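You operate a simulated robot arm through the tools that you are given. There is no shell and no other tool. Be economical: measure what you need, move in short steps, check, and stop when the job is done.

The job below is to be done with a simulated robot arm. You get a single attempt, and the scene is never put back.

## Task
Shut off the oil and the air and let both down to 0.
Fine: close each valve before letting it off; let-off valve closed again at the end.

It is judged by the outcome, as a careful person would: the job done as asked, and still so three seconds after it is handed in. It fails if anything else is knocked over, pushed out of place, dropped, spilled or broken.

## Robot
A 7-joint arm with a two-finger parallel gripper, fixed in place. Base frame: the origin is at the foot of the arm, x ahead of it, y to its left, z up. Lengths are in m, angles in degrees, forces in N, time in s.
Its first joint turns from -132.0 to 132.0 degrees. Payload 3.91 kg.
The tool frame sits at the grasp point between the pads (the TCP): z along the fingers, y along the line on which they close. The tips reach 0.03 m beyond it. Largest opening 0.11 m; finger width 0.02, thickness 0.01; the body of the gripper, 0.048 by 0.112 m, starts 0.055 m behind the TCP.
Orientation is that of the tool frame in the base frame, as a unit quaternion [x, y, z, w]. With the fingers straight down and closing along the base's y, the tool's x points along the base's -x, its y along +y and its z along -z.

## Interface
- The arm moves only by the tool servo_tool. Its argument "moves" is a list of rows, each a list of 3 entries, a list of its own where there are three numbers: the turn, a rotation vector about the tool's x, y, z in degrees, then the shift along the tool's x, y, z in mm, then the closure, from 0 (fully open) to 1 (shut). In form: [[[ax, ay, az], [dx, dy, dz], fingers], ...]. A call has 1 to 20 rows; each row shifts and turns the commanded pose from where the row before left it, along the tool's axes as they then stand. Each row takes 0.2 s and may step no farther than 0.05 m and 8.6 degrees from the row before; otherwise, or with a gripper value out of range, the whole call is refused. A pose out of reach is approached as far as the arm can. The call stops where the force on the tool passes 50 N (or 10 N more than at its start, if that is more) or the arm is blocked; 0.2 s more then pass. The fingers move at their own pace (about 0.108 m/s each) and stop on an object; they squeeze with about 25 N. The grip force told is the motor's: it shows also when the fingers shut on nothing. Time passes only in rows, and 0.2 s behind the last, so rows that do not move let the fingers close. The reply holds the time, the measured pose of the TCP, the force on the tool along the base axes, the opening and the grip force, in the units named above and with some noise, with the torque about the TCP (base axes, N m) and any sound that the robot's microphone picked up.
- Cameras (640 x 400 px; columns grow to the right, rows downward): "scene" is fixed at [0.4113, -0.6534, 1.7]; the picture's right is [0.99, -0.14, 0.00], its down [-0.03, -0.24, -0.97] and it looks along [0.14, 0.96, -0.24] (base axes); focal length 366 px, centre (320, 200). "wrist" rides on the gripper at [0.072, 0.017, -0.103] in the tool frame; the picture's right is [-0.23, 0.97, 0.00], its down [-0.76, -0.18, -0.62] and it looks along [-0.61, -0.14, 0.78] (tool axes); focal length 222 px, centre (320, 200). There is no depth. A picture from a camera that has moved, and an enlarged one, comes with that camera's place and axes in the base frame and with its lens. The place of the scene camera against the robot may be out by one fixed shift of up to 0.025 m in any direction.
- get_image(camera): a new picture of that camera. The clock stands still meanwhile.
- enlarge(camera, box): a new picture of the part [left, top, right, bottom] of that camera's present view, enlarged. The clock stands still meanwhile.
- close_job(): hands the job in; it is judged then, once.

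Go step by step. Nothing tells you positions but the pictures and the camera data: compare them with the known pose of the tool, close in by small moves and look again before you grip or let go. The budget is 120 turns and 76 pictures, counting those below and the enlarged ones. Unless the task says otherwise, let go and move clear before handing in, and close with one line.

The tools are called after ">>>" by a JSON object that holds its "name" and its "arguments". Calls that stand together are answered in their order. servo_tool: Moves the arm, as the interface text tells. Its arguments: {"type":"object","properties":{"moves":{"type":"array","items":{"type":"array"}}},"required":["moves"]} The other tools are called the same way: get_image (camera) takes a picture; enlarge (camera, box) takes an enlarged picture of a part of a camera's view; close_job () hands the job in.

At the start:

```text
time: 0.0
eef_pos: [0.3133, 0.5667, 1.4141]
orientation: [0.001, 1.0, -0.001, 0.0]
ft_force: [-0.1, 0.2, 0.0]
wrist_torque: [0.0, 0.01, 0.0]
gripper_width: 0.11
finger_force: 0.0
```

scene: 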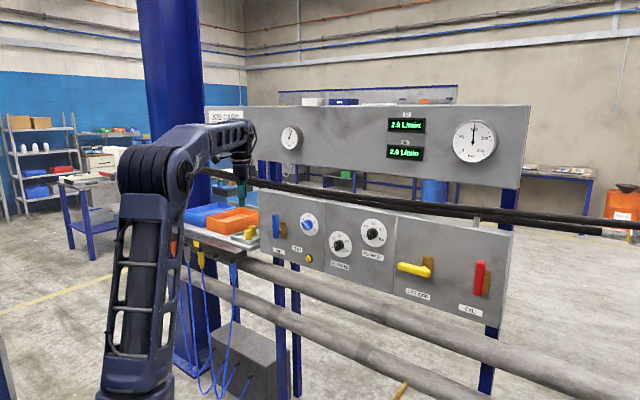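
wrist: 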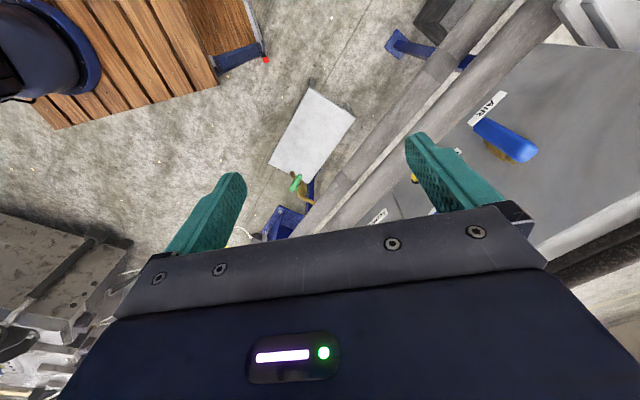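

I see a panel with valves, knobs and gauges on a wall stand. I'll enlarge the views to read the labels.

>>> {"name": "enlarge", "arguments": {"camera": "scene", "box": [250, 180, 410, 280]}}

>>> {"name": "enlarge", "arguments": {"camera": "scene", "box": [380, 220, 540, 320]}}

>>> {"name": "enlarge", "arguments": {"camera": "scene", "box": [200, 90, 520, 200]}}

```text
4.00 times, centred on (330, 230) of scene
camera zoom: at [0.4113, -0.6534, 1.7], right [0.99, -0.14, 0.0], down [-0.03, -0.24, -0.97], along [0.14, 0.96, -0.24], focal length 1466 px, centre (280, 80)
```

zoom: 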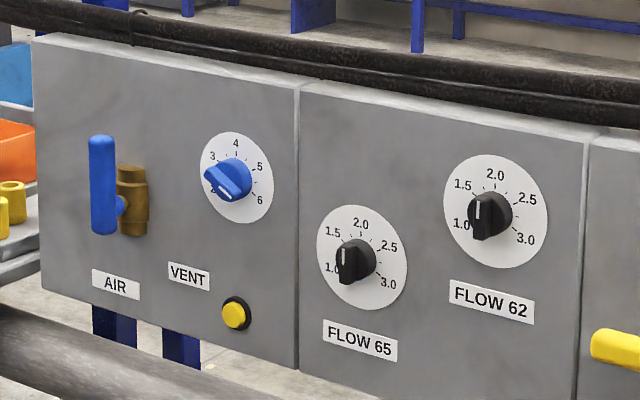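

```text
4.00 times, centred on (460, 270) of scene
camera zoom: at [0.4113, -0.6534, 1.7], right [0.99, -0.14, 0.0], down [-0.03, -0.24, -0.97], along [0.14, 0.96, -0.24], focal length 1466 px, centre (-240, -80)
```

zoom: 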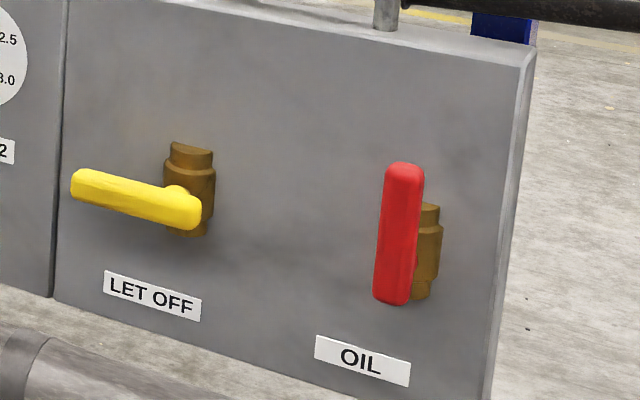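

```text
2.00 times, centred on (360, 145) of scene
camera zoom: at [0.4113, -0.6534, 1.7], right [0.99, -0.14, 0.0], down [-0.03, -0.24, -0.97], along [0.14, 0.96, -0.24], focal length 733 px, centre (240, 310)
```

zoom: 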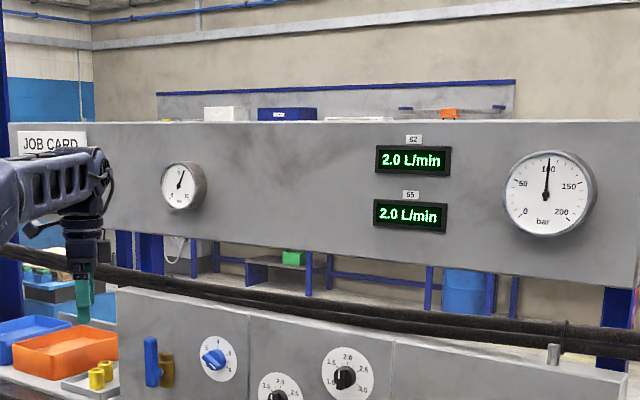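

Both air (blue) and oil (red) levers stand upright, along the pipe, so they are open; the yellow let-off lever is crosswise, so closed, and VENT looks like a yellow button. I'll yaw and tilt the tool toward the panel (which faces the robot at roughly 45°) for a good look.

>>> {"name": "servo_tool", "arguments": {"moves": [[[0, 0, -8], [0, 0, 0], 0], [[0, 0, -8], [0, 0, 0], 0], [[0, 0, -8], [0, 0, 0], 0], [[0, 0, -8], [0, 0, 0], 0], [[0, 0, -8], [0, 0, 0], 0], [[0, 0, -8], [0, 0, 0], 0], [[0, -8, 0], [0, 0, 0], 0], [[0, -8, 0], [0, 0, 0], 0], [[0, -8, 0], [0, 0, 0], 0], [[0, -8, 0], [0, 0, 0], 0], [[0, -8, 0], [0, 0, 0], 0]]}}

>>> {"name": "get_image", "arguments": {"camera": "wrist"}}

>>> {"name": "enlarge", "arguments": {"camera": "scene", "box": [200, 100, 260, 138]}}

```text
time: 2.4
eef_pos: [0.3144, 0.5672, 1.4137]
orientation: [-0.382, 0.858, 0.14, 0.314]
ft_force: [0.1, 1.0, 0.5]
wrist_torque: [-0.01, 0.01, 0.01]
gripper_width: 0.11
finger_force: 0.1
```

```text
70 pictures are left
camera wrist: at [0.2196, 0.4881, 1.4461], right [-0.61, 0.78, 0.15], down [0.25, 0.02, 0.97], along [0.75, 0.62, -0.21], focal length 222 px, centre (320, 200)
```

wrist: 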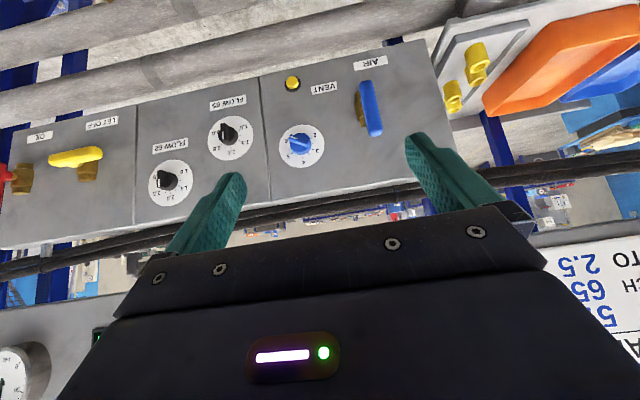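

```text
10.53 times, centred on (230, 119) of scene
camera zoom: at [0.4113, -0.6534, 1.7], right [0.99, -0.14, 0.0], down [-0.03, -0.24, -0.97], along [0.14, 0.96, -0.24], focal length 3857 px, centre (1267, 1053)
```

zoom: 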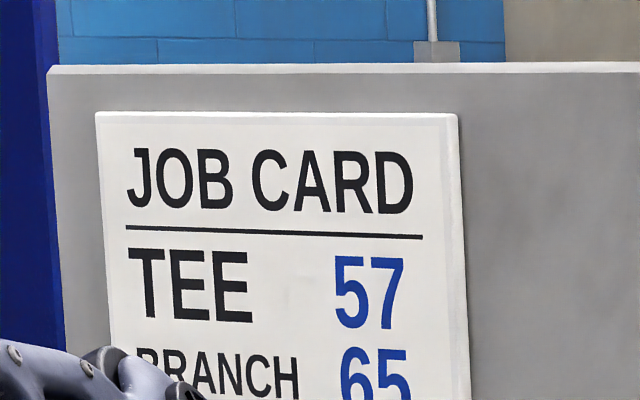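

The panel is vertical, facing the robot at about 43° yaw, with its face about 0.93 m out along that normal. I'll take close-ups for lever details.

>>> {"name": "enlarge", "arguments": {"camera": "wrist", "box": [260, 30, 440, 190]}}

>>> {"name": "enlarge", "arguments": {"camera": "wrist", "box": [0, 90, 160, 250]}}

```text
2.50 times, centred on (350, 110) of wrist
camera zoom: at [0.2196, 0.4881, 1.4461], right [-0.61, 0.78, 0.15], down [0.25, 0.02, 0.97], along [0.75, 0.62, -0.21], focal length 555 px, centre (245, 425)
```

zoom: 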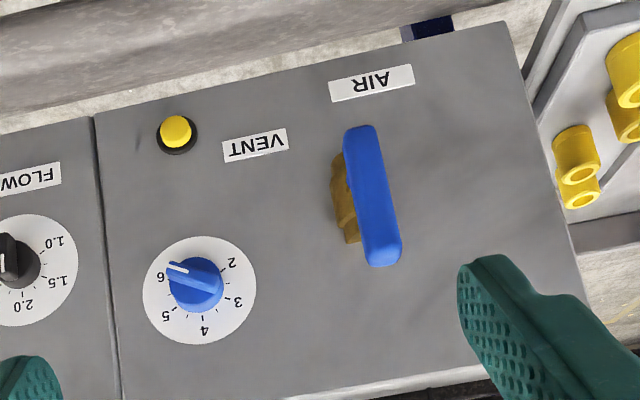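

```text
2.50 times, centred on (80, 170) of wrist
camera zoom: at [0.2196, 0.4881, 1.4461], right [-0.61, 0.78, 0.15], down [0.25, 0.02, 0.97], along [0.75, 0.62, -0.21], focal length 555 px, centre (920, 275)
```

zoom: 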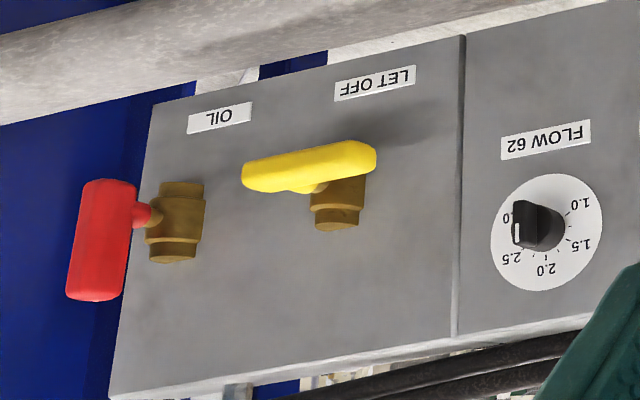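

Lever centres sit about 4 cm off the panel face: AIR pivot about z 1.17, OIL about z 1.19. I'll level the tool, fix yaw, close the fingers and move to the right side of the AIR lever tip while staying well clear.

>>> {"name": "servo_tool", "arguments": {"moves": [[[0, -8, 0], [0, 0, 0], 1], [[0, -8, 0], [0, 0, 0], 1], [[0, -8, 0], [0, 0, 0], 1], [[0, -8, 0], [0, 0, 0], 1], [[0, -8, 0], [0, 0, 0], 1], [[0, -8, 0], [0, 0, 0], 1], [[0, -2, 0], [0, 0, 0], 1], [[5, 0, 0], [0, 0, 0], 1], [[0, 0, 0], [35, 10, 20], 1], [[0, 0, 0], [35, 15, 20], 1], [[0, 0, 0], [35, 15, 20], 1], [[0, 0, 0], [35, 15, 20], 1], [[0, 0, 0], [35, 15, 20], 1]]}}

>>> {"name": "get_image", "arguments": {"camera": "wrist"}}

>>> {"name": "get_image", "arguments": {"camera": "scene"}}

```text
time: 5.2
eef_pos: [0.3353, 0.6873, 1.2379]
orientation: [-0.259, 0.657, 0.26, 0.658]
ft_force: [0.1, 0.3, 0.3]
wrist_torque: [-0.05, 0.02, 0.03]
gripper_width: 0.0
finger_force: 25.1
```

```text
66 pictures are left
camera wrist: at [0.2485, 0.6302, 1.1658], right [-0.66, 0.71, 0.23], down [-0.33, -0.56, 0.76], along [0.67, 0.43, 0.61], focal length 222 px, centre (320, 200)
```

wrist: 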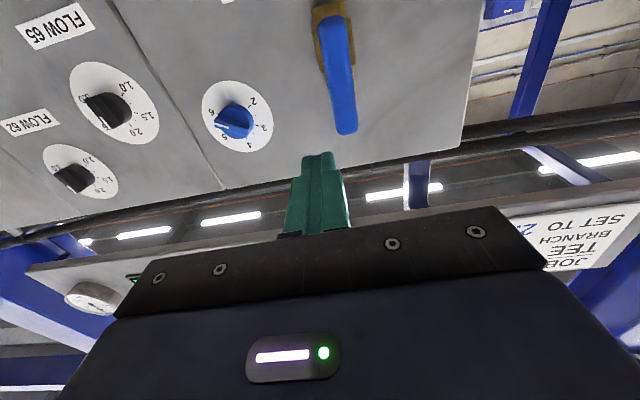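

```text
65 pictures are left
```

scene: 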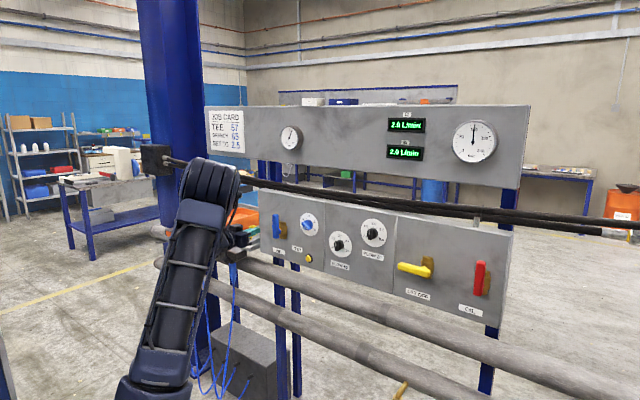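

Two wrist views put the AIR lever at standoff d≈0.855 m (panel face 0.915), p≈-0.297, z 1.163–1.268. I'll shift slightly right for clearance and go in beside the lever.

>>> {"name": "servo_tool", "arguments": {"moves": [[[0, 0, 0], [-5, -14, 0], 1], [[0, 0, 0], [0, 0, 30], 1], [[0, 0, 0], [0, 0, 30], 1], [[0, 0, 0], [0, 0, 30], 1], [[0, 0, 0], [0, 0, 25], 1], [[0, 0, 0], [0, 0, 0], 1]]}}

>>> {"name": "get_image", "arguments": {"camera": "wrist"}}

```text
time: 6.6
eef_pos: [0.431, 0.7536, 1.245]
orientation: [-0.259, 0.658, 0.258, 0.658]
ft_force: [0.3, 0.2, 1.2]
wrist_torque: [-0.01, -0.04, 0.02]
gripper_width: 0.0
finger_force: 24.9
```

```text
64 pictures are left
camera wrist: at [0.3452, 0.6965, 1.1715], right [-0.66, 0.71, 0.23], down [-0.33, -0.55, 0.76], along [0.67, 0.43, 0.61], focal length 222 px, centre (320, 200)
```

wrist: 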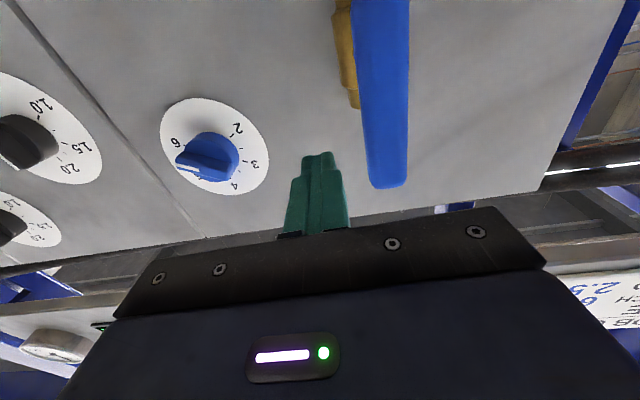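

The closed fingertips are beside the lever, at the right depth, with the lever to their left. I'll push its upper end leftward along an arc, first to about 30°, watching force.

>>> {"name": "servo_tool", "arguments": {"moves": [[[0, 0, 0], [10, 0, 0], 1], [[0, 0, 0], [0, 10, 0], 1], [[0, 0, 0], [0, 9, 0], 1], [[0, 0, 0], [-4, 12, 0], 1], [[0, 0, 0], [0, 13, 0], 1]]}}

>>> {"name": "get_image", "arguments": {"camera": "wrist"}}

```text
time: 7.8
eef_pos: [0.4021, 0.7872, 1.2363]
orientation: [-0.259, 0.658, 0.259, 0.658]
ft_force: [-0.2, -1.6, 0.9]
wrist_torque: [0.04, -0.01, -0.01]
gripper_width: 0.0
finger_force: 24.7
```

```text
63 pictures are left
camera wrist: at [0.3155, 0.7289, 1.1644], right [-0.66, 0.71, 0.23], down [-0.33, -0.55, 0.76], along [0.67, 0.43, 0.61], focal length 222 px, centre (320, 200)
```

wrist: 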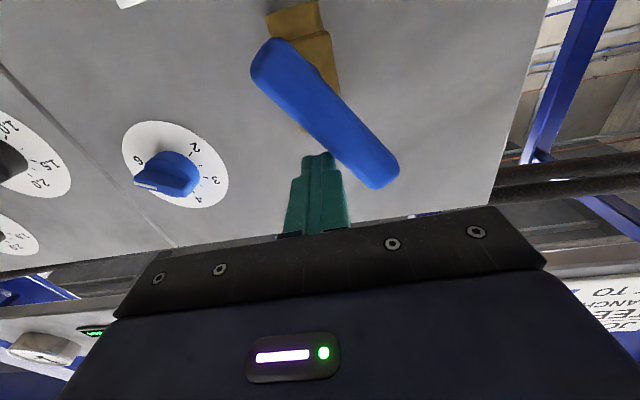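

The lever follows easily, turning left. I'll continue along the arc to 90° and slightly beyond.

>>> {"name": "servo_tool", "arguments": {"moves": [[[0, 0, 0], [3, 13, 0], 1], [[0, 0, 0], [6, 11, 0], 1], [[0, 0, 0], [9, 9, 0], 1], [[0, 0, 0], [11, 6, 0], 1], [[0, 0, 0], [3, 0, 0], 1], [[0, 0, 0], [0, 0, 0], 1]]}}

>>> {"name": "get_image", "arguments": {"camera": "wrist"}}

>>> {"name": "get_image", "arguments": {"camera": "scene"}}

```text
time: 9.3
eef_pos: [0.3765, 0.8165, 1.212]
orientation: [-0.256, 0.655, 0.261, 0.661]
ft_force: [1.6, -0.9, 9.3]
wrist_torque: [0.09, -0.16, 0.07]
gripper_width: 0.0
finger_force: 25.0
stopped in row 6: the force on the tool passed its limit at 52 N (the readings are from after the stop); the commanded pose is now the measured one
```

```text
62 pictures are left
camera wrist: at [0.2904, 0.7593, 1.1386], right [-0.66, 0.71, 0.23], down [-0.34, -0.56, 0.75], along [0.67, 0.42, 0.61], focal length 222 px, centre (320, 200)
```

wrist: 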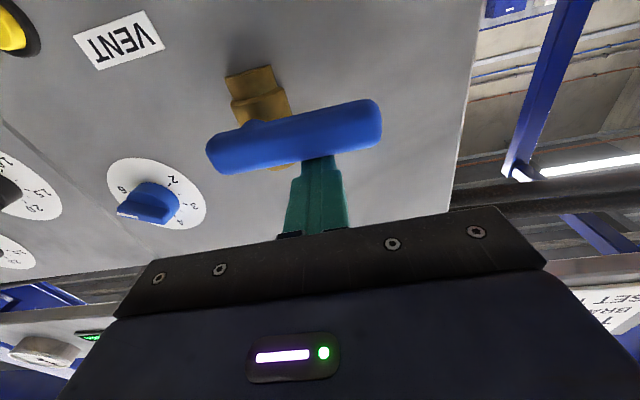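

```text
61 pictures are left
```

scene: 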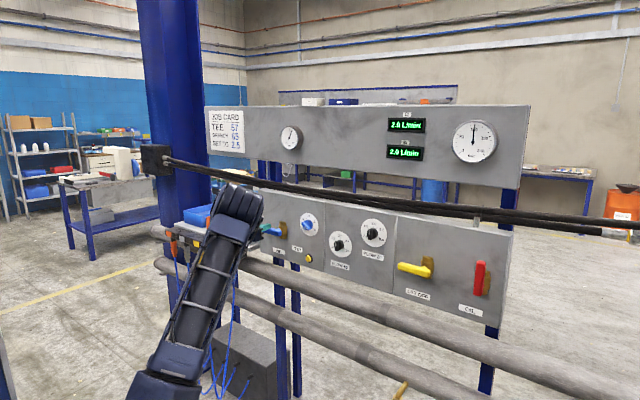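

AIR lever is crosswise against its stop. Next is the VENT button; I'll back off and look at it and at the pipes below before going down there.

>>> {"name": "servo_tool", "arguments": {"moves": [[[0, 0, 0], [-8, 0, 0], 1], [[0, 0, 0], [0, 0, -40], 1], [[0, 0, 0], [0, 0, -45], 1], [[0, 0, 0], [0, -45, -20], 1], [[0, 0, 0], [0, -45, 0], 1], [[0, 0, 0], [0, -45, 0], 1], [[0, 0, 0], [0, -40, 0], 1], [[0, 8, 0], [0, 0, 0], 1], [[0, 8, 0], [0, 0, 0], 1], [[0, 8, 0], [0, 0, 0], 1], [[0, 8, 0], [0, 0, 0], 1], [[0, 8, 0], [0, 0, 0], 1]]}}

>>> {"name": "get_image", "arguments": {"camera": "wrist"}}

>>> {"name": "enlarge", "arguments": {"camera": "scene", "box": [180, 100, 520, 312]}}

```text
time: 11.9
eef_pos: [0.4197, 0.6168, 1.2169]
orientation: [-0.33, 0.842, 0.157, 0.396]
ft_force: [-0.2, 0.3, -0.1]
wrist_torque: [0.01, 0.0, 0.03]
gripper_width: 0.0
finger_force: 25.2
```

```text
60 pictures are left
camera wrist: at [0.3163, 0.5441, 1.2278], right [-0.56, 0.81, 0.18], down [0.13, -0.13, 0.98], along [0.82, 0.57, -0.03], focal length 222 px, centre (320, 200)
```

wrist: 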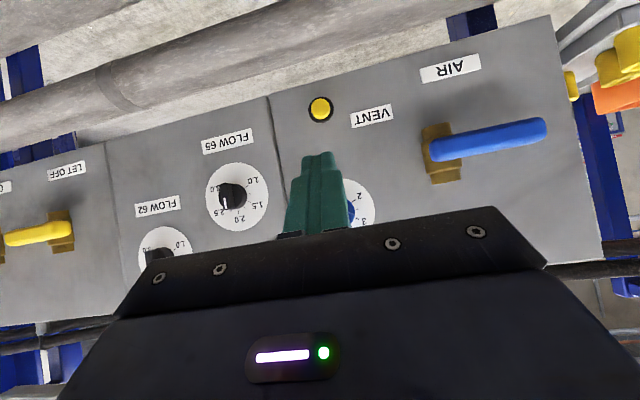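

```text
1.88 times, centred on (350, 206) of scene
camera zoom: at [0.4113, -0.6534, 1.7], right [0.99, -0.14, 0.0], down [-0.03, -0.24, -0.97], along [0.14, 0.96, -0.24], focal length 690 px, centre (264, 189)
```

zoom: 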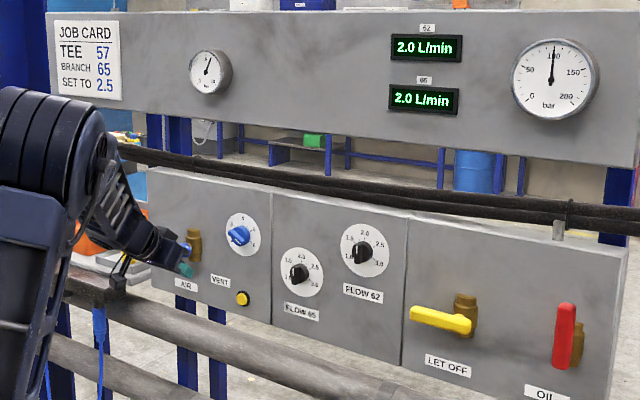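

The button is at about p -0.160, z 1.095, just above the pipe (top about z 1.06), so I'll approach with the tool tilted 40° down, keeping the gripper clear of the pipe. First to a point just short of it.

>>> {"name": "servo_tool", "arguments": {"moves": [[[0, 0, 0], [6, -5, 35], 1], [[0, 0, 0], [0, 0, 45], 1], [[0, 0, 0], [0, 0, 40], 1], [[0, 0, 0], [0, 0, 30], 1], [[0, 0, 0], [0, 0, 9], 1], [[0, 0, 0], [0, 0, 0], 1]]}}

>>> {"name": "get_image", "arguments": {"camera": "wrist"}}

>>> {"name": "enlarge", "arguments": {"camera": "scene", "box": [220, 180, 380, 280]}}

```text
time: 13.3
eef_pos: [0.5097, 0.6944, 1.1128]
orientation: [-0.33, 0.843, 0.156, 0.396]
ft_force: [-0.1, 0.5, 0.1]
wrist_torque: [0.02, -0.04, -0.01]
gripper_width: 0.0001
finger_force: 25.4
```

```text
58 pictures are left
camera wrist: at [0.4063, 0.6217, 1.1217], right [-0.56, 0.81, 0.18], down [0.13, -0.13, 0.98], along [0.82, 0.57, -0.03], focal length 222 px, centre (320, 200)
```

wrist: 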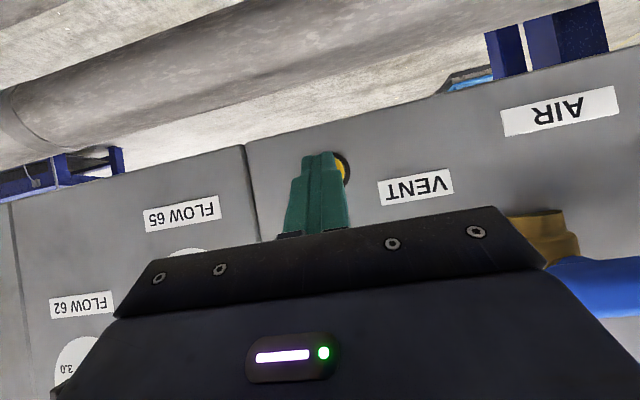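

```text
4.00 times, centred on (300, 230) of scene
camera zoom: at [0.4113, -0.6534, 1.7], right [0.99, -0.14, 0.0], down [-0.03, -0.24, -0.97], along [0.14, 0.96, -0.24], focal length 1466 px, centre (400, 80)
```

zoom: 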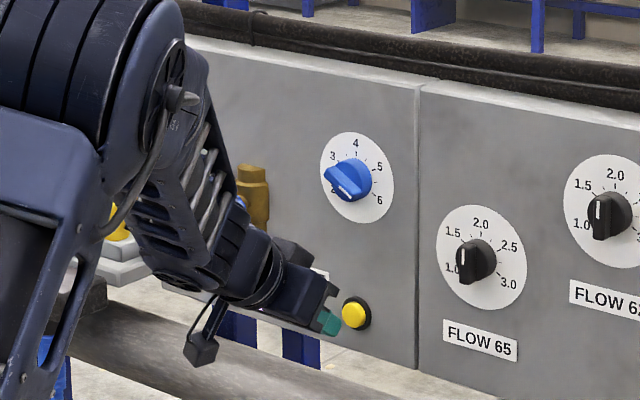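

The tip is just in front of the button, slightly high and right. I'll correct and press horizontally in small steps.

>>> {"name": "servo_tool", "arguments": {"moves": [[[0, 0, 0], [3.8, 4, 3.2], 1], [[0, 0, 0], [-3.2, 0, 3.8], 1], [[0, 0, 0], [-3.2, 0, 3.8], 1], [[0, 0, 0], [-3.2, 0, 3.8], 1], [[0, 0, 0], [-2, 0, 2.4], 1], [[0, 0, 0], [-2, 0, 2.4], 1]]}}

>>> {"name": "get_image", "arguments": {"camera": "wrist"}}

>>> {"name": "enlarge", "arguments": {"camera": "scene", "box": [260, 110, 320, 150]}}

```text
time: 14.7
eef_pos: [0.5216, 0.7114, 1.1075]
orientation: [-0.33, 0.843, 0.157, 0.395]
ft_force: [-0.6, -0.2, 0.3]
wrist_torque: [0.04, 0.0, -0.03]
gripper_width: 0.0001
finger_force: 25.0
```

```text
56 pictures are left
camera wrist: at [0.418, 0.6391, 1.117], right [-0.56, 0.81, 0.18], down [0.13, -0.13, 0.98], along [0.82, 0.57, -0.03], focal length 222 px, centre (320, 200)
```

wrist: 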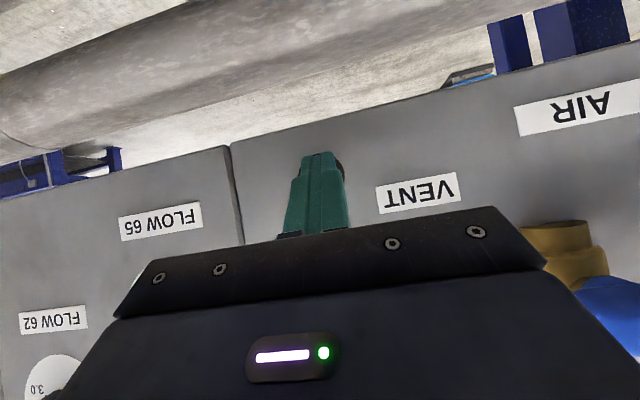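

```text
10.00 times, centred on (290, 130) of scene
camera zoom: at [0.4113, -0.6534, 1.7], right [0.99, -0.14, 0.0], down [-0.03, -0.24, -0.97], along [0.14, 0.96, -0.24], focal length 3664 px, centre (620, 900)
```

zoom: 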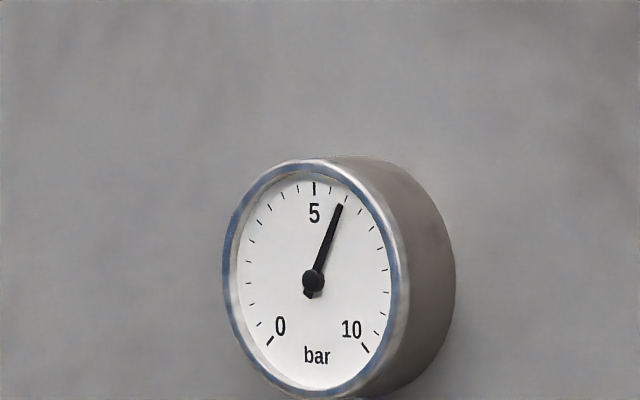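

No contact yet, and the gauge still shows 6 bar. I'll keep pressing in small steps.

>>> {"name": "servo_tool", "arguments": {"moves": [[[0, 0, 0], [-2, 0, 2.4], 1], [[0, 0, 0], [-2, 0, 2.4], 1], [[0, 0, 0], [-1.3, 0, 1.5], 1], [[0, 0, 0], [-1.3, 0, 1.5], 1], [[0, 0, 0], [0, 0, 0], 1]]}}

>>> {"name": "enlarge", "arguments": {"camera": "scene", "box": [260, 110, 320, 150]}}

>>> {"name": "enlarge", "arguments": {"camera": "scene", "box": [270, 230, 340, 275]}}

```text
time: 15.9
eef_pos: [0.5301, 0.7181, 1.108]
orientation: [-0.33, 0.843, 0.157, 0.396]
ft_force: [-9.8, -4.7, -1.4]
wrist_torque: [-0.06, 0.17, 0.14]
gripper_width: 0.0
finger_force: 24.9
heard: click
```

```text
10.00 times, centred on (290, 130) of scene
camera zoom: at [0.4113, -0.6534, 1.7], right [0.99, -0.14, 0.0], down [-0.03, -0.24, -0.97], along [0.14, 0.96, -0.24], focal length 3664 px, centre (620, 900)
```

zoom: 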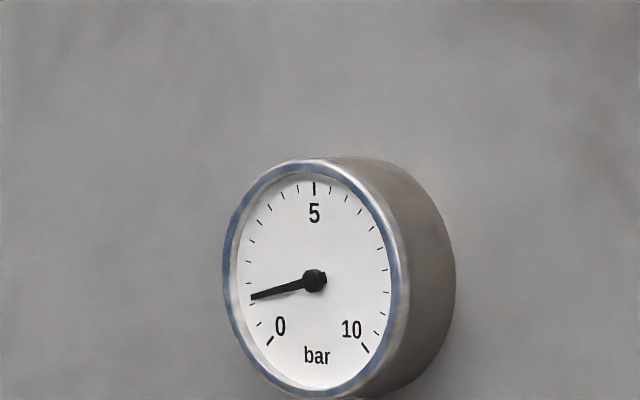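

```text
8.89 times, centred on (305, 252) of scene
camera zoom: at [0.4113, -0.6534, 1.7], right [0.99, -0.14, 0.0], down [-0.03, -0.24, -0.97], along [0.14, 0.96, -0.24], focal length 3257 px, centre (453, -267)
```

zoom: 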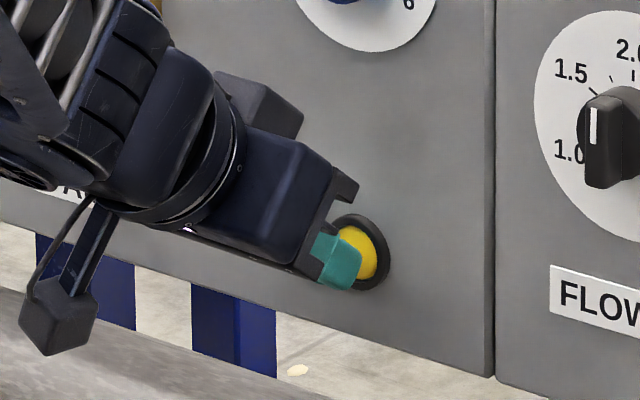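

The button clicked and air pressure is dropping (about 1 bar). I'll hold a few seconds more.

>>> {"name": "servo_tool", "arguments": {"moves": [[[0, 0, 0], [0, 0, 0], 1], [[0, 0, 0], [0, 0, 0], 1], [[0, 0, 0], [0, 0, 0], 1], [[0, 0, 0], [0, 0, 0], 1], [[0, 0, 0], [0, 0, 0], 1], [[0, 0, 0], [0, 0, 0], 1], [[0, 0, 0], [0, 0, 0], 1], [[0, 0, 0], [0, 0, 0], 1], [[0, 0, 0], [0, 0, 0], 1], [[0, 0, 0], [0, 0, 0], 1], [[0, 0, 0], [0, 0, 0], 1], [[0, 0, 0], [0, 0, 0], 1], [[0, 0, 0], [0, 0, 0], 1], [[0, 0, 0], [0, 0, 0], 1], [[0, 0, 0], [0, 0, 0], 1], [[0, 0, 0], [0, 0, 0], 1], [[0, 0, 0], [0, 0, 0], 1], [[0, 0, 0], [0, 0, 0], 1], [[0, 0, 0], [0, 0, 0], 1], [[0, 0, 0], [0, 0, 0], 1]]}}

>>> {"name": "enlarge", "arguments": {"camera": "scene", "box": [260, 110, 320, 150]}}

```text
time: 20.1
eef_pos: [0.5295, 0.7178, 1.1076]
orientation: [-0.33, 0.842, 0.157, 0.398]
ft_force: [-8.1, -8.9, 0.0]
wrist_torque: [-0.1, 0.12, 0.02]
gripper_width: 0.0
finger_force: 25.1
```

```text
10.00 times, centred on (290, 130) of scene
camera zoom: at [0.4113, -0.6534, 1.7], right [0.99, -0.14, 0.0], down [-0.03, -0.24, -0.97], along [0.14, 0.96, -0.24], focal length 3664 px, centre (620, 900)
```

zoom: 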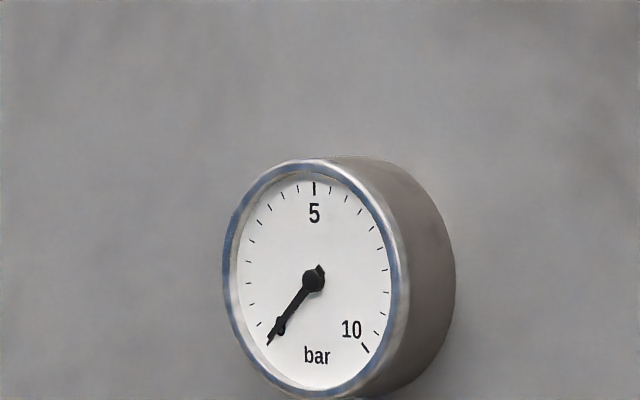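

Air is at 0. I'll back away and move to the right to view the oil and let-off levers.

>>> {"name": "servo_tool", "arguments": {"moves": [[[0, 0, 0], [0, 0, -25], 1], [[0, 0, 0], [0, 0, -45], 1], [[0, 0, 0], [0, 0, -45], 1], [[0, 0, 0], [0, 0, -45], 1], [[0, 0, 0], [0, -45, -8], 1], [[0, 0, 0], [0, -45, -8], 1], [[0, 0, 0], [0, -45, 0], 1], [[0, 0, 0], [0, -45, 0], 1], [[0, 0, 0], [0, -45, 0], 1], [[0, 0, 0], [0, -45, 0], 1], [[0, 0, 0], [0, -45, 0], 1], [[0, 0, 0], [0, -45, 0], 1], [[0, 0, 0], [0, -45, 0], 1], [[0, 0, 0], [0, -45, 0], 1], [[0, 0, 0], [0, -45, 0], 1], [[0, 0, 0], [0, -45, 0], 1], [[0, 0, 0], [0, 0, 0], 1]]}}

>>> {"name": "get_image", "arguments": {"camera": "wrist"}}

>>> {"name": "enlarge", "arguments": {"camera": "scene", "box": [180, 100, 520, 312]}}

```text
time: 23.7
eef_pos: [0.7976, 0.2351, 1.2154]
orientation: [-0.331, 0.841, 0.158, 0.396]
ft_force: [0.3, -0.3, 0.2]
wrist_torque: [0.02, 0.0, -0.03]
gripper_width: 0.0
finger_force: 25.0
```

```text
51 pictures are left
camera wrist: at [0.694, 0.1616, 1.2272], right [-0.56, 0.81, 0.18], down [0.13, -0.13, 0.98], along [0.82, 0.57, -0.03], focal length 222 px, centre (320, 200)
```

wrist: 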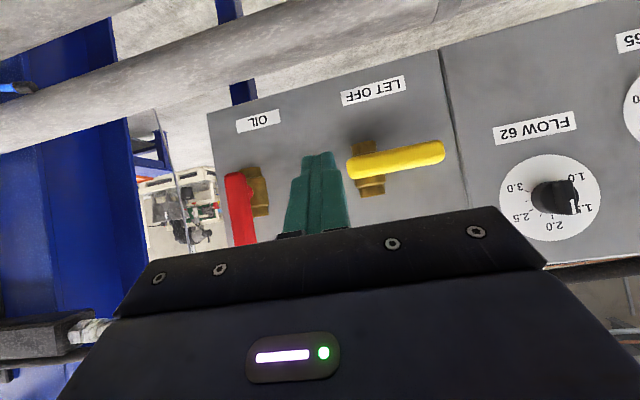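

```text
1.88 times, centred on (350, 206) of scene
camera zoom: at [0.4113, -0.6534, 1.7], right [0.99, -0.14, 0.0], down [-0.03, -0.24, -0.97], along [0.14, 0.96, -0.24], focal length 690 px, centre (264, 189)
```

zoom: 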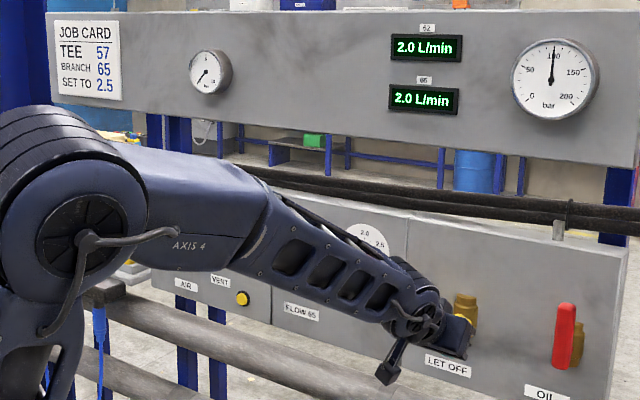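

Oil lever is at about p 0.485, pivot z≈1.20; let-off lever spans p 0.254–0.351 at z≈1.19. I'll level the tool and move to the right of the oil lever's tip, staying back for a check.

>>> {"name": "servo_tool", "arguments": {"moves": [[[0, -8, 0], [0, 0, 0], 1], [[0, -8, 0], [0, 0, 0], 1], [[0, -8, 0], [0, 0, 0], 1], [[0, -8, 0], [0, 0, 0], 1], [[0, -8, 0], [0, 0, 0], 1], [[0, 0, 0], [-10, -40, 0], 1], [[0, 0, 0], [-10, -40, 0], 1], [[0, 0, 0], [-10, -40, 0], 1], [[0, 0, 0], [0, -32, 20], 1], [[0, 0, 0], [0, 0, 0], 1]]}}

>>> {"name": "get_image", "arguments": {"camera": "wrist"}}

```text
time: 25.9
eef_pos: [0.9151, 0.1307, 1.2449]
orientation: [-0.257, 0.655, 0.261, 0.66]
ft_force: [-0.6, 0.1, 0.6]
wrist_torque: [-0.02, -0.02, -0.02]
gripper_width: 0.0003
finger_force: 24.8
```

```text
49 pictures are left
camera wrist: at [0.8283, 0.0749, 1.1713], right [-0.66, 0.71, 0.23], down [-0.34, -0.56, 0.76], along [0.67, 0.42, 0.61], focal length 222 px, centre (320, 200)
```

wrist: 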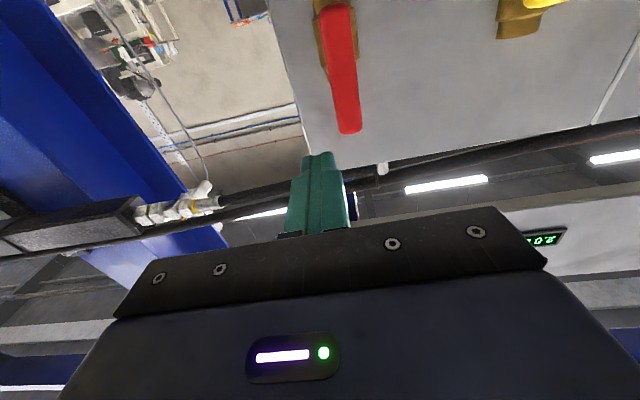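

Aligned: lever p≈0.50, top z≈1.262; my tip is just to its right. Shift a little more right and go in.

>>> {"name": "servo_tool", "arguments": {"moves": [[[0, 0, 0], [3, -7, 20], 1], [[0, 0, 0], [0, 0, 25], 1], [[0, 0, 0], [0, 0, 20], 1], [[0, 0, 0], [0, 0, 17], 1], [[0, 0, 0], [0, 0, 0], 1]]}}

>>> {"name": "get_image", "arguments": {"camera": "wrist"}}

```text
time: 27.1
eef_pos: [0.9806, 0.1801, 1.2436]
orientation: [-0.256, 0.656, 0.26, 0.661]
ft_force: [0.5, 0.0, 0.1]
wrist_torque: [-0.01, 0.01, 0.03]
gripper_width: 0.0001
finger_force: 25.1
```

```text
48 pictures are left
camera wrist: at [0.8933, 0.1239, 1.1699], right [-0.66, 0.71, 0.23], down [-0.34, -0.56, 0.76], along [0.67, 0.42, 0.61], focal length 222 px, centre (320, 200)
```

wrist: 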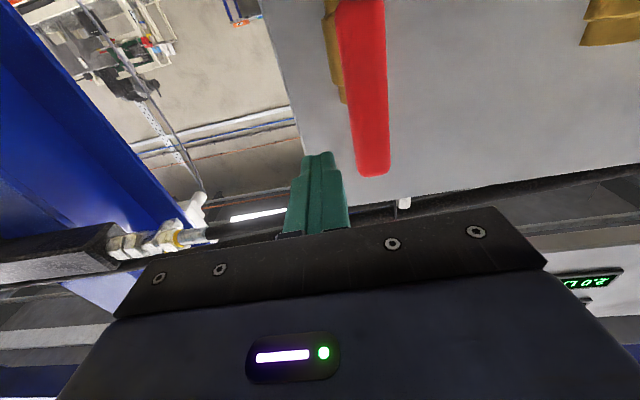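

Same geometry as with AIR. I'll push the oil lever left along the arc, first part.

>>> {"name": "servo_tool", "arguments": {"moves": [[[0, 0, 0], [5, 8, 0], 1], [[0, 0, 0], [0, 8, 0], 1], [[0, 0, 0], [-4, 12, 0], 1], [[0, 0, 0], [0, 13, 0], 1]]}}

>>> {"name": "get_image", "arguments": {"camera": "wrist"}}

```text
time: 28.1
eef_pos: [0.9538, 0.2108, 1.2426]
orientation: [-0.257, 0.656, 0.26, 0.66]
ft_force: [-0.3, -0.2, 0.1]
wrist_torque: [-0.02, -0.01, 0.04]
gripper_width: 0.0002
finger_force: 25.0
```

```text
47 pictures are left
camera wrist: at [0.8666, 0.1532, 1.1702], right [-0.66, 0.71, 0.23], down [-0.34, -0.56, 0.76], along [0.67, 0.42, 0.61], focal length 222 px, centre (320, 200)
```

wrist: 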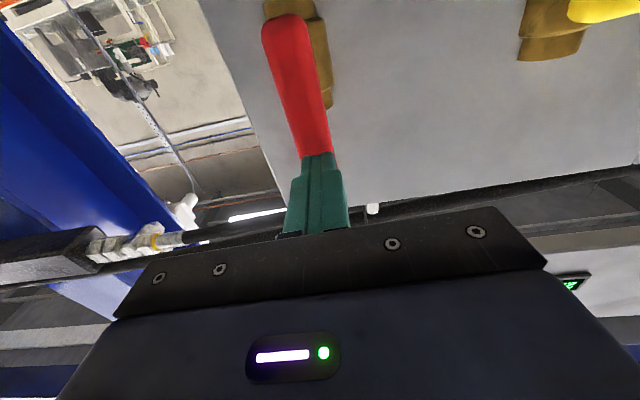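

The fingertips passed in front of the lever without moving it, so it stands deeper than I took it. I'll back out to the right, go about 17 mm deeper, and look.

>>> {"name": "servo_tool", "arguments": {"moves": [[[0, 0, 0], [0, 0, -10], 1], [[0, 0, 0], [0, -20, 0], 1], [[0, 0, 0], [0, -20, 0], 1], [[0, 0, 0], [0, 0, 13], 1], [[0, 0, 0], [0, 0, 14], 1], [[0, 0, 0], [0, 0, 0], 1]]}}

>>> {"name": "get_image", "arguments": {"camera": "wrist"}}

```text
time: 29.5
eef_pos: [0.9944, 0.1955, 1.2428]
orientation: [-0.256, 0.656, 0.26, 0.66]
ft_force: [0.7, -0.2, 0.0]
wrist_torque: [0.01, 0.02, 0.02]
gripper_width: 0.0
finger_force: 25.4
```

```text
46 pictures are left
camera wrist: at [0.9068, 0.1389, 1.1697], right [-0.66, 0.71, 0.23], down [-0.34, -0.56, 0.76], along [0.67, 0.42, 0.61], focal length 222 px, centre (320, 200)
```

wrist: 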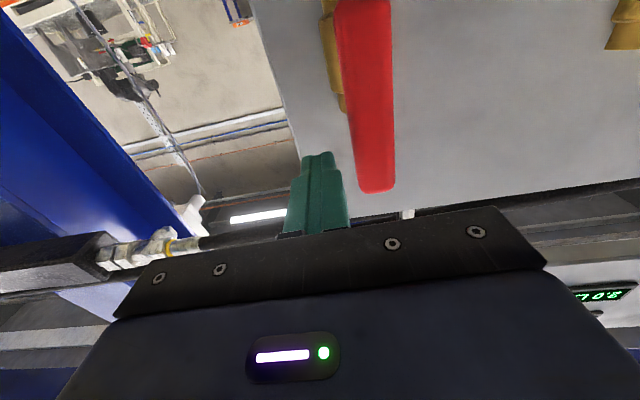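

Now the relation to the lever matches what worked on AIR. Push left again.

>>> {"name": "servo_tool", "arguments": {"moves": [[[0, 0, 0], [5, 8, 0], 1], [[0, 0, 0], [0, 7, 0], 1], [[0, 0, 0], [-4, 12, 0], 1], [[0, 0, 0], [0, 13, 0], 1]]}}

>>> {"name": "get_image", "arguments": {"camera": "wrist"}}

```text
time: 30.5
eef_pos: [0.9659, 0.226, 1.2426]
orientation: [-0.257, 0.655, 0.261, 0.66]
ft_force: [0.7, -0.2, -1.0]
wrist_torque: [0.02, -0.03, 0.01]
gripper_width: 0.0
finger_force: 25.0
```

```text
45 pictures are left
camera wrist: at [0.8797, 0.1682, 1.1696], right [-0.66, 0.71, 0.23], down [-0.34, -0.56, 0.76], along [0.67, 0.42, 0.61], focal length 222 px, centre (320, 200)
```

wrist: 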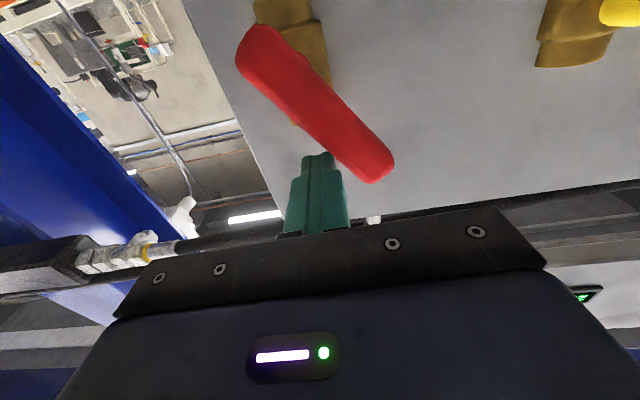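

It turns now. Continue to 90° and to the stop.

>>> {"name": "servo_tool", "arguments": {"moves": [[[0, 0, 0], [3, 13, 0], 1], [[0, 0, 0], [6, 11, 0], 1], [[0, 0, 0], [9, 9, 0], 1], [[0, 0, 0], [11, 6, 0], 1], [[0, 0, 0], [3, 0, 0], 1], [[0, 0, 0], [2, 0, 0], 1], [[0, 0, 0], [2, 0, 0], 1], [[0, 0, 0], [2, 0, 0], 1]]}}

>>> {"name": "get_image", "arguments": {"camera": "wrist"}}

```text
time: 32.3
eef_pos: [0.9383, 0.2545, 1.21]
orientation: [-0.257, 0.653, 0.261, 0.663]
ft_force: [3.0, 12.0, 44.7]
wrist_torque: [0.86, -0.87, 0.23]
gripper_width: 0.0
finger_force: 24.9
```

```text
44 pictures are left
camera wrist: at [0.8516, 0.1987, 1.1369], right [-0.67, 0.71, 0.23], down [-0.34, -0.56, 0.75], along [0.66, 0.42, 0.62], focal length 222 px, centre (320, 200)
```

wrist: 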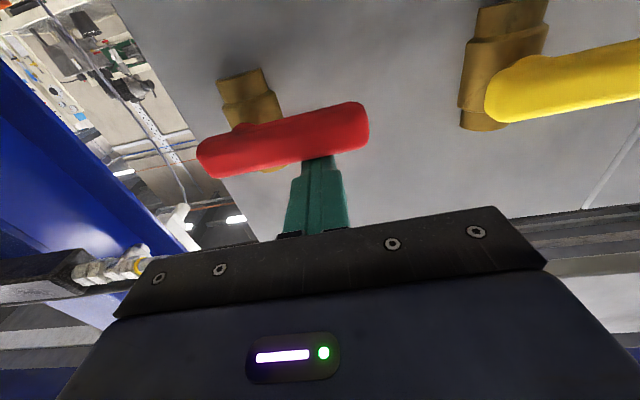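

Oil lever is crosswise at its stop. Next: let-off lever. I'll back off, tilt 20° down (to stay clear of the pipe), and go below the let-off lever's left end.

>>> {"name": "servo_tool", "arguments": {"moves": [[[0, 0, 0], [-8, 0, 0], 1], [[0, 0, 0], [0, 0, -45], 1], [[0, 0, 0], [0, 0, -45], 1], [[0, 8, 0], [0, 0, 0], 1], [[0, 8, 0], [0, 0, 0], 1], [[0, 4, 0], [0, 0, 0], 1], [[0, 0, 0], [13.3, 44.5, 10.2], 1], [[0, 0, 0], [13.3, 44.5, 10.2], 1], [[0, 0, 0], [13.3, 44.5, 10.2], 1], [[0, 0, 0], [13.3, 44.5, 10.2], 1], [[0, 0, 0], [0, 0, 0], 1]]}}

>>> {"name": "get_image", "arguments": {"camera": "wrist"}}

>>> {"name": "enlarge", "arguments": {"camera": "scene", "box": [180, 100, 520, 312]}}

```text
time: 34.7
eef_pos: [0.7647, 0.3398, 1.1453]
orientation: [-0.298, 0.761, 0.211, 0.536]
ft_force: [0.3, 0.1, -0.1]
wrist_torque: [-0.05, 0.04, 0.01]
gripper_width: 0.0
finger_force: 25.2
```

```text
43 pictures are left
camera wrist: at [0.6641, 0.2694, 1.1115], right [-0.61, 0.77, 0.22], down [-0.12, -0.36, 0.93], along [0.79, 0.54, 0.31], focal length 222 px, centre (320, 200)
```

wrist: 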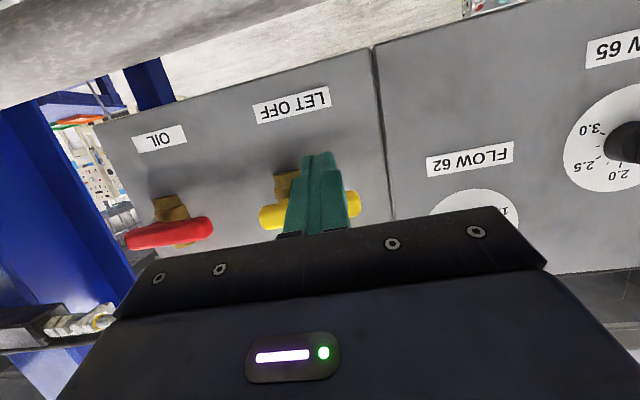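

```text
1.88 times, centred on (350, 206) of scene
camera zoom: at [0.4113, -0.6534, 1.7], right [0.99, -0.14, 0.0], down [-0.03, -0.24, -0.97], along [0.14, 0.96, -0.24], focal length 690 px, centre (264, 189)
```

zoom: 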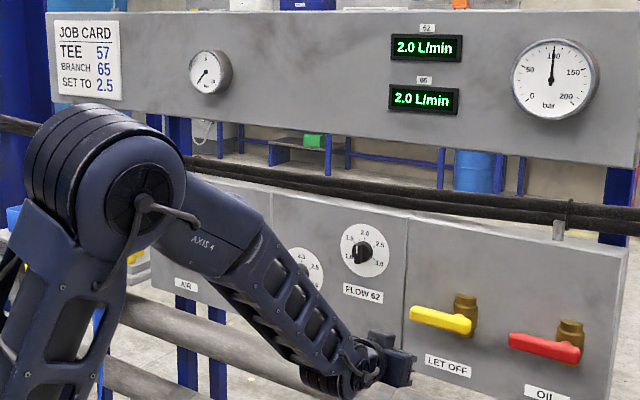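

Lever centre z≈1.19 and my tips are below it. Go straight in under the lever.

>>> {"name": "servo_tool", "arguments": {"moves": [[[0, 0, 0], [-8.1, 0, 22.2], 1], [[0, 0, 0], [-8.1, 0, 22.2], 1], [[0, 0, 0], [-8.1, 0, 22.2], 1], [[0, 0, 0], [0, 0, 0], 1]]}}

>>> {"name": "get_image", "arguments": {"camera": "wrist"}}

>>> {"name": "enlarge", "arguments": {"camera": "scene", "box": [360, 220, 520, 320]}}

```text
time: 35.7
eef_pos: [0.8172, 0.3871, 1.1497]
orientation: [-0.298, 0.76, 0.213, 0.537]
ft_force: [-0.6, -0.8, 0.5]
wrist_torque: [-0.03, -0.02, 0.02]
gripper_width: 0.0001
finger_force: 25.6
```

```text
41 pictures are left
camera wrist: at [0.7163, 0.3176, 1.1161], right [-0.61, 0.76, 0.22], down [-0.12, -0.36, 0.93], along [0.79, 0.54, 0.31], focal length 222 px, centre (320, 200)
```

wrist: 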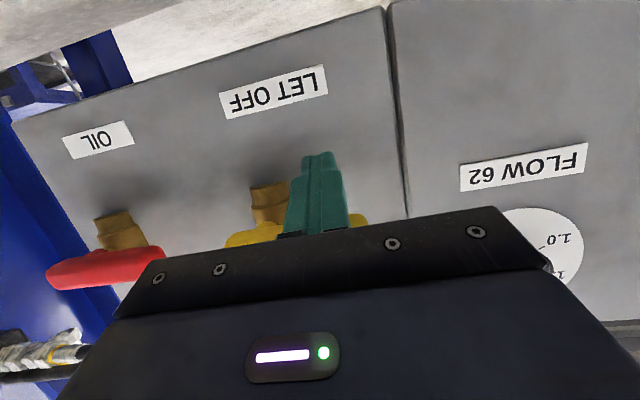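

```text
4.00 times, centred on (440, 270) of scene
camera zoom: at [0.4113, -0.6534, 1.7], right [0.99, -0.14, 0.0], down [-0.03, -0.24, -0.97], along [0.14, 0.96, -0.24], focal length 1466 px, centre (-160, -80)
```

zoom: 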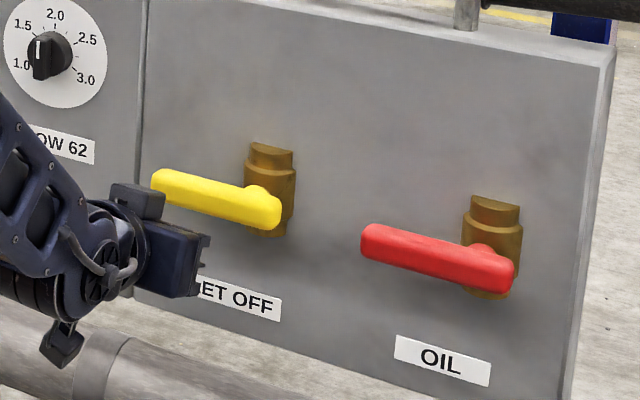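

In place under the lever. Pushing it upward, first part.

>>> {"name": "servo_tool", "arguments": {"moves": [[[0, 0, 0], [-11.3, 0, -4.1], 1], [[0, 0, 0], [-11.3, 0, -4.1], 1], [[0, 0, 0], [-11.3, 4, -4.1], 1], [[0, 0, 0], [-12.2, 0, -4.4], 1], [[0, 0, 0], [0, 0, 0], 1]]}}

>>> {"name": "enlarge", "arguments": {"camera": "scene", "box": [360, 220, 520, 320]}}

>>> {"name": "get_image", "arguments": {"camera": "wrist"}}

```text
time: 36.9
eef_pos: [0.8147, 0.3885, 1.1995]
orientation: [-0.299, 0.76, 0.213, 0.536]
ft_force: [0.0, 0.2, 0.1]
wrist_torque: [0.02, -0.01, 0.01]
gripper_width: 0.0
finger_force: 25.2
```

```text
4.00 times, centred on (440, 270) of scene
camera zoom: at [0.4113, -0.6534, 1.7], right [0.99, -0.14, 0.0], down [-0.03, -0.24, -0.97], along [0.14, 0.96, -0.24], focal length 1466 px, centre (-160, -80)
```

zoom: 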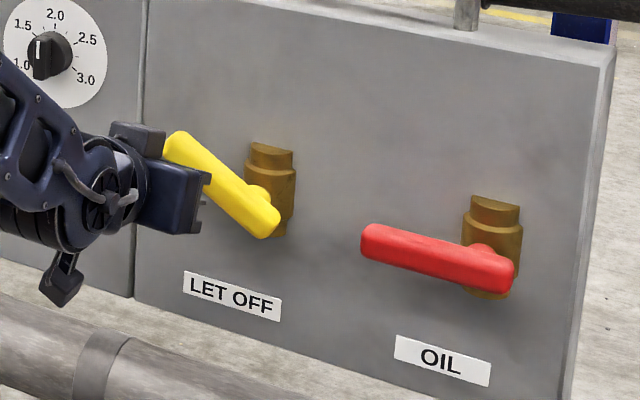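

```text
38 pictures are left
camera wrist: at [0.7145, 0.3194, 1.1662], right [-0.61, 0.76, 0.22], down [-0.12, -0.36, 0.93], along [0.79, 0.54, 0.31], focal length 222 px, centre (320, 200)
```

wrist: 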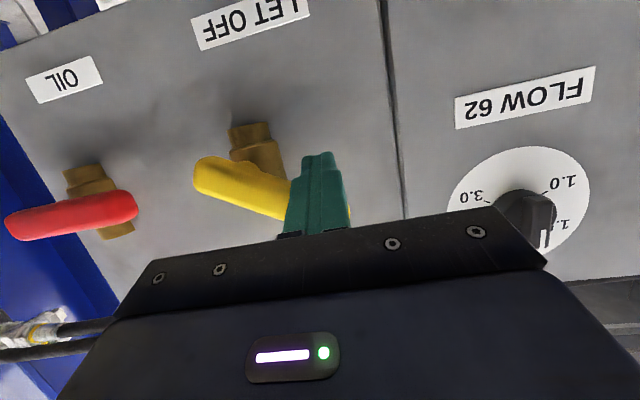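

It is opening. Continue to vertical and to the stop.

>>> {"name": "servo_tool", "arguments": {"moves": [[[0, 0, 0], [-11.9, -3, -4.3], 1], [[0, 0, 0], [-10.8, -6, -3.9], 1], [[0, 0, 0], [-8.9, -8.7, -3.2], 1], [[0, 0, 0], [-6.6, -11, -2.4], 1], [[0, 0, 0], [0, -4, 0], 1], [[0, 0, 0], [0, -3, 0], 1], [[0, 0, 0], [0, 0, 0], 1]]}}

>>> {"name": "enlarge", "arguments": {"camera": "scene", "box": [360, 100, 540, 320]}}

```text
time: 38.5
eef_pos: [0.8403, 0.3631, 1.2408]
orientation: [-0.298, 0.76, 0.212, 0.537]
ft_force: [-2.4, 5.4, 5.1]
wrist_torque: [0.07, -0.07, 0.12]
gripper_width: 0.0
finger_force: 24.8
```

```text
1.82 times, centred on (450, 210) of scene
camera zoom: at [0.4113, -0.6534, 1.7], right [0.99, -0.14, 0.0], down [-0.03, -0.24, -0.97], along [0.14, 0.96, -0.24], focal length 666 px, centre (84, 182)
```

zoom: 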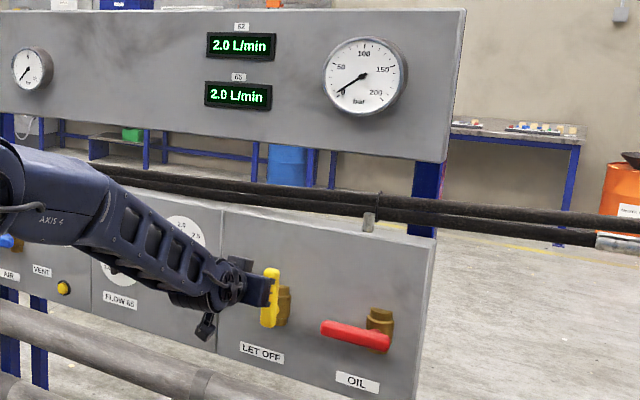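

Lever is upright and the oil gauge is falling. I'll back out and pass to the lever's right side while it bleeds down.

>>> {"name": "servo_tool", "arguments": {"moves": [[[0, 0, 0], [0, 8, 0], 1], [[0, 0, 0], [14, 0, -37.5], 1], [[0, 0, 0], [14, 0, -37.5], 1], [[0, 0, 0], [0, -32, 0], 1], [[0, 0, 0], [0, -32, 0], 1], [[0, 0, 0], [0, 0, 0], 1], [[0, 0, 0], [0, 0, 0], 1], [[0, 0, 0], [0, 0, 0], 1], [[0, 0, 0], [0, 0, 0], 1], [[0, 0, 0], [0, 0, 0], 1], [[0, 0, 0], [0, 0, 0], 1], [[0, 0, 0], [0, 0, 0], 1], [[0, 0, 0], [0, 0, 0], 1], [[0, 0, 0], [0, 0, 0], 1], [[0, 0, 0], [0, 0, 0], 1], [[0, 0, 0], [0, 0, 0], 1]]}}

>>> {"name": "enlarge", "arguments": {"camera": "scene", "box": [430, 100, 520, 180]}}

>>> {"name": "get_image", "arguments": {"camera": "wrist"}}

```text
time: 41.9
eef_pos: [0.8189, 0.2639, 1.2395]
orientation: [-0.298, 0.761, 0.212, 0.536]
ft_force: [0.7, 0.6, -0.4]
wrist_torque: [0.0, 0.02, -0.01]
gripper_width: 0.0001
finger_force: 24.9
```

```text
5.00 times, centred on (475, 140) of scene
camera zoom: at [0.4113, -0.6534, 1.7], right [0.99, -0.14, 0.0], down [-0.03, -0.24, -0.97], along [0.14, 0.96, -0.24], focal length 1832 px, centre (-455, 500)
```

zoom: 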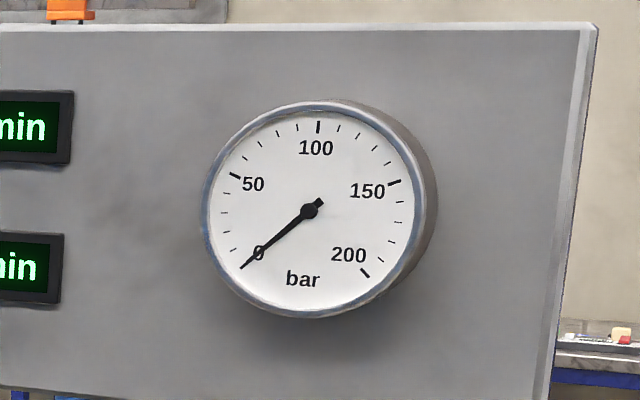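

```text
35 pictures are left
camera wrist: at [0.7174, 0.1947, 1.2055], right [-0.61, 0.76, 0.22], down [-0.12, -0.36, 0.93], along [0.79, 0.54, 0.31], focal length 222 px, centre (320, 200)
```

wrist: 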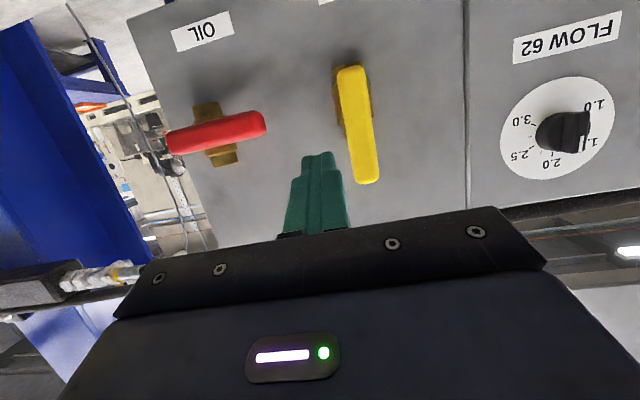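

Oil gauge reads 0. Now go in on the right of the let-off lever and push it back left to closed.

>>> {"name": "servo_tool", "arguments": {"moves": [[[0, 0, 0], [-9.5, 0, 26.1], 1], [[0, 0, 0], [-9.5, 0, 26.1], 1], [[0, 0, 0], [-9.5, 0, 26.1], 1], [[0, 0, 0], [0, 8, 0], 1], [[0, 0, 0], [0, 11, 0], 1], [[0, 0, 0], [-4, 12, -1.4], 1], [[0, 0, 0], [0, 13, 0], 1]]}}

>>> {"name": "get_image", "arguments": {"camera": "wrist"}}

```text
time: 43.5
eef_pos: [0.8518, 0.3559, 1.2434]
orientation: [-0.298, 0.76, 0.213, 0.537]
ft_force: [0.8, -0.2, -0.7]
wrist_torque: [-0.02, -0.03, 0.02]
gripper_width: 0.0
finger_force: 25.0
```

```text
34 pictures are left
camera wrist: at [0.7512, 0.2856, 1.2096], right [-0.61, 0.76, 0.22], down [-0.12, -0.36, 0.93], along [0.79, 0.54, 0.31], focal length 222 px, centre (320, 200)
```

wrist: 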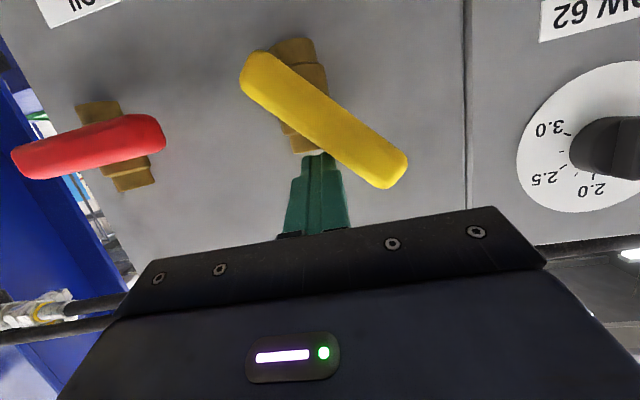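

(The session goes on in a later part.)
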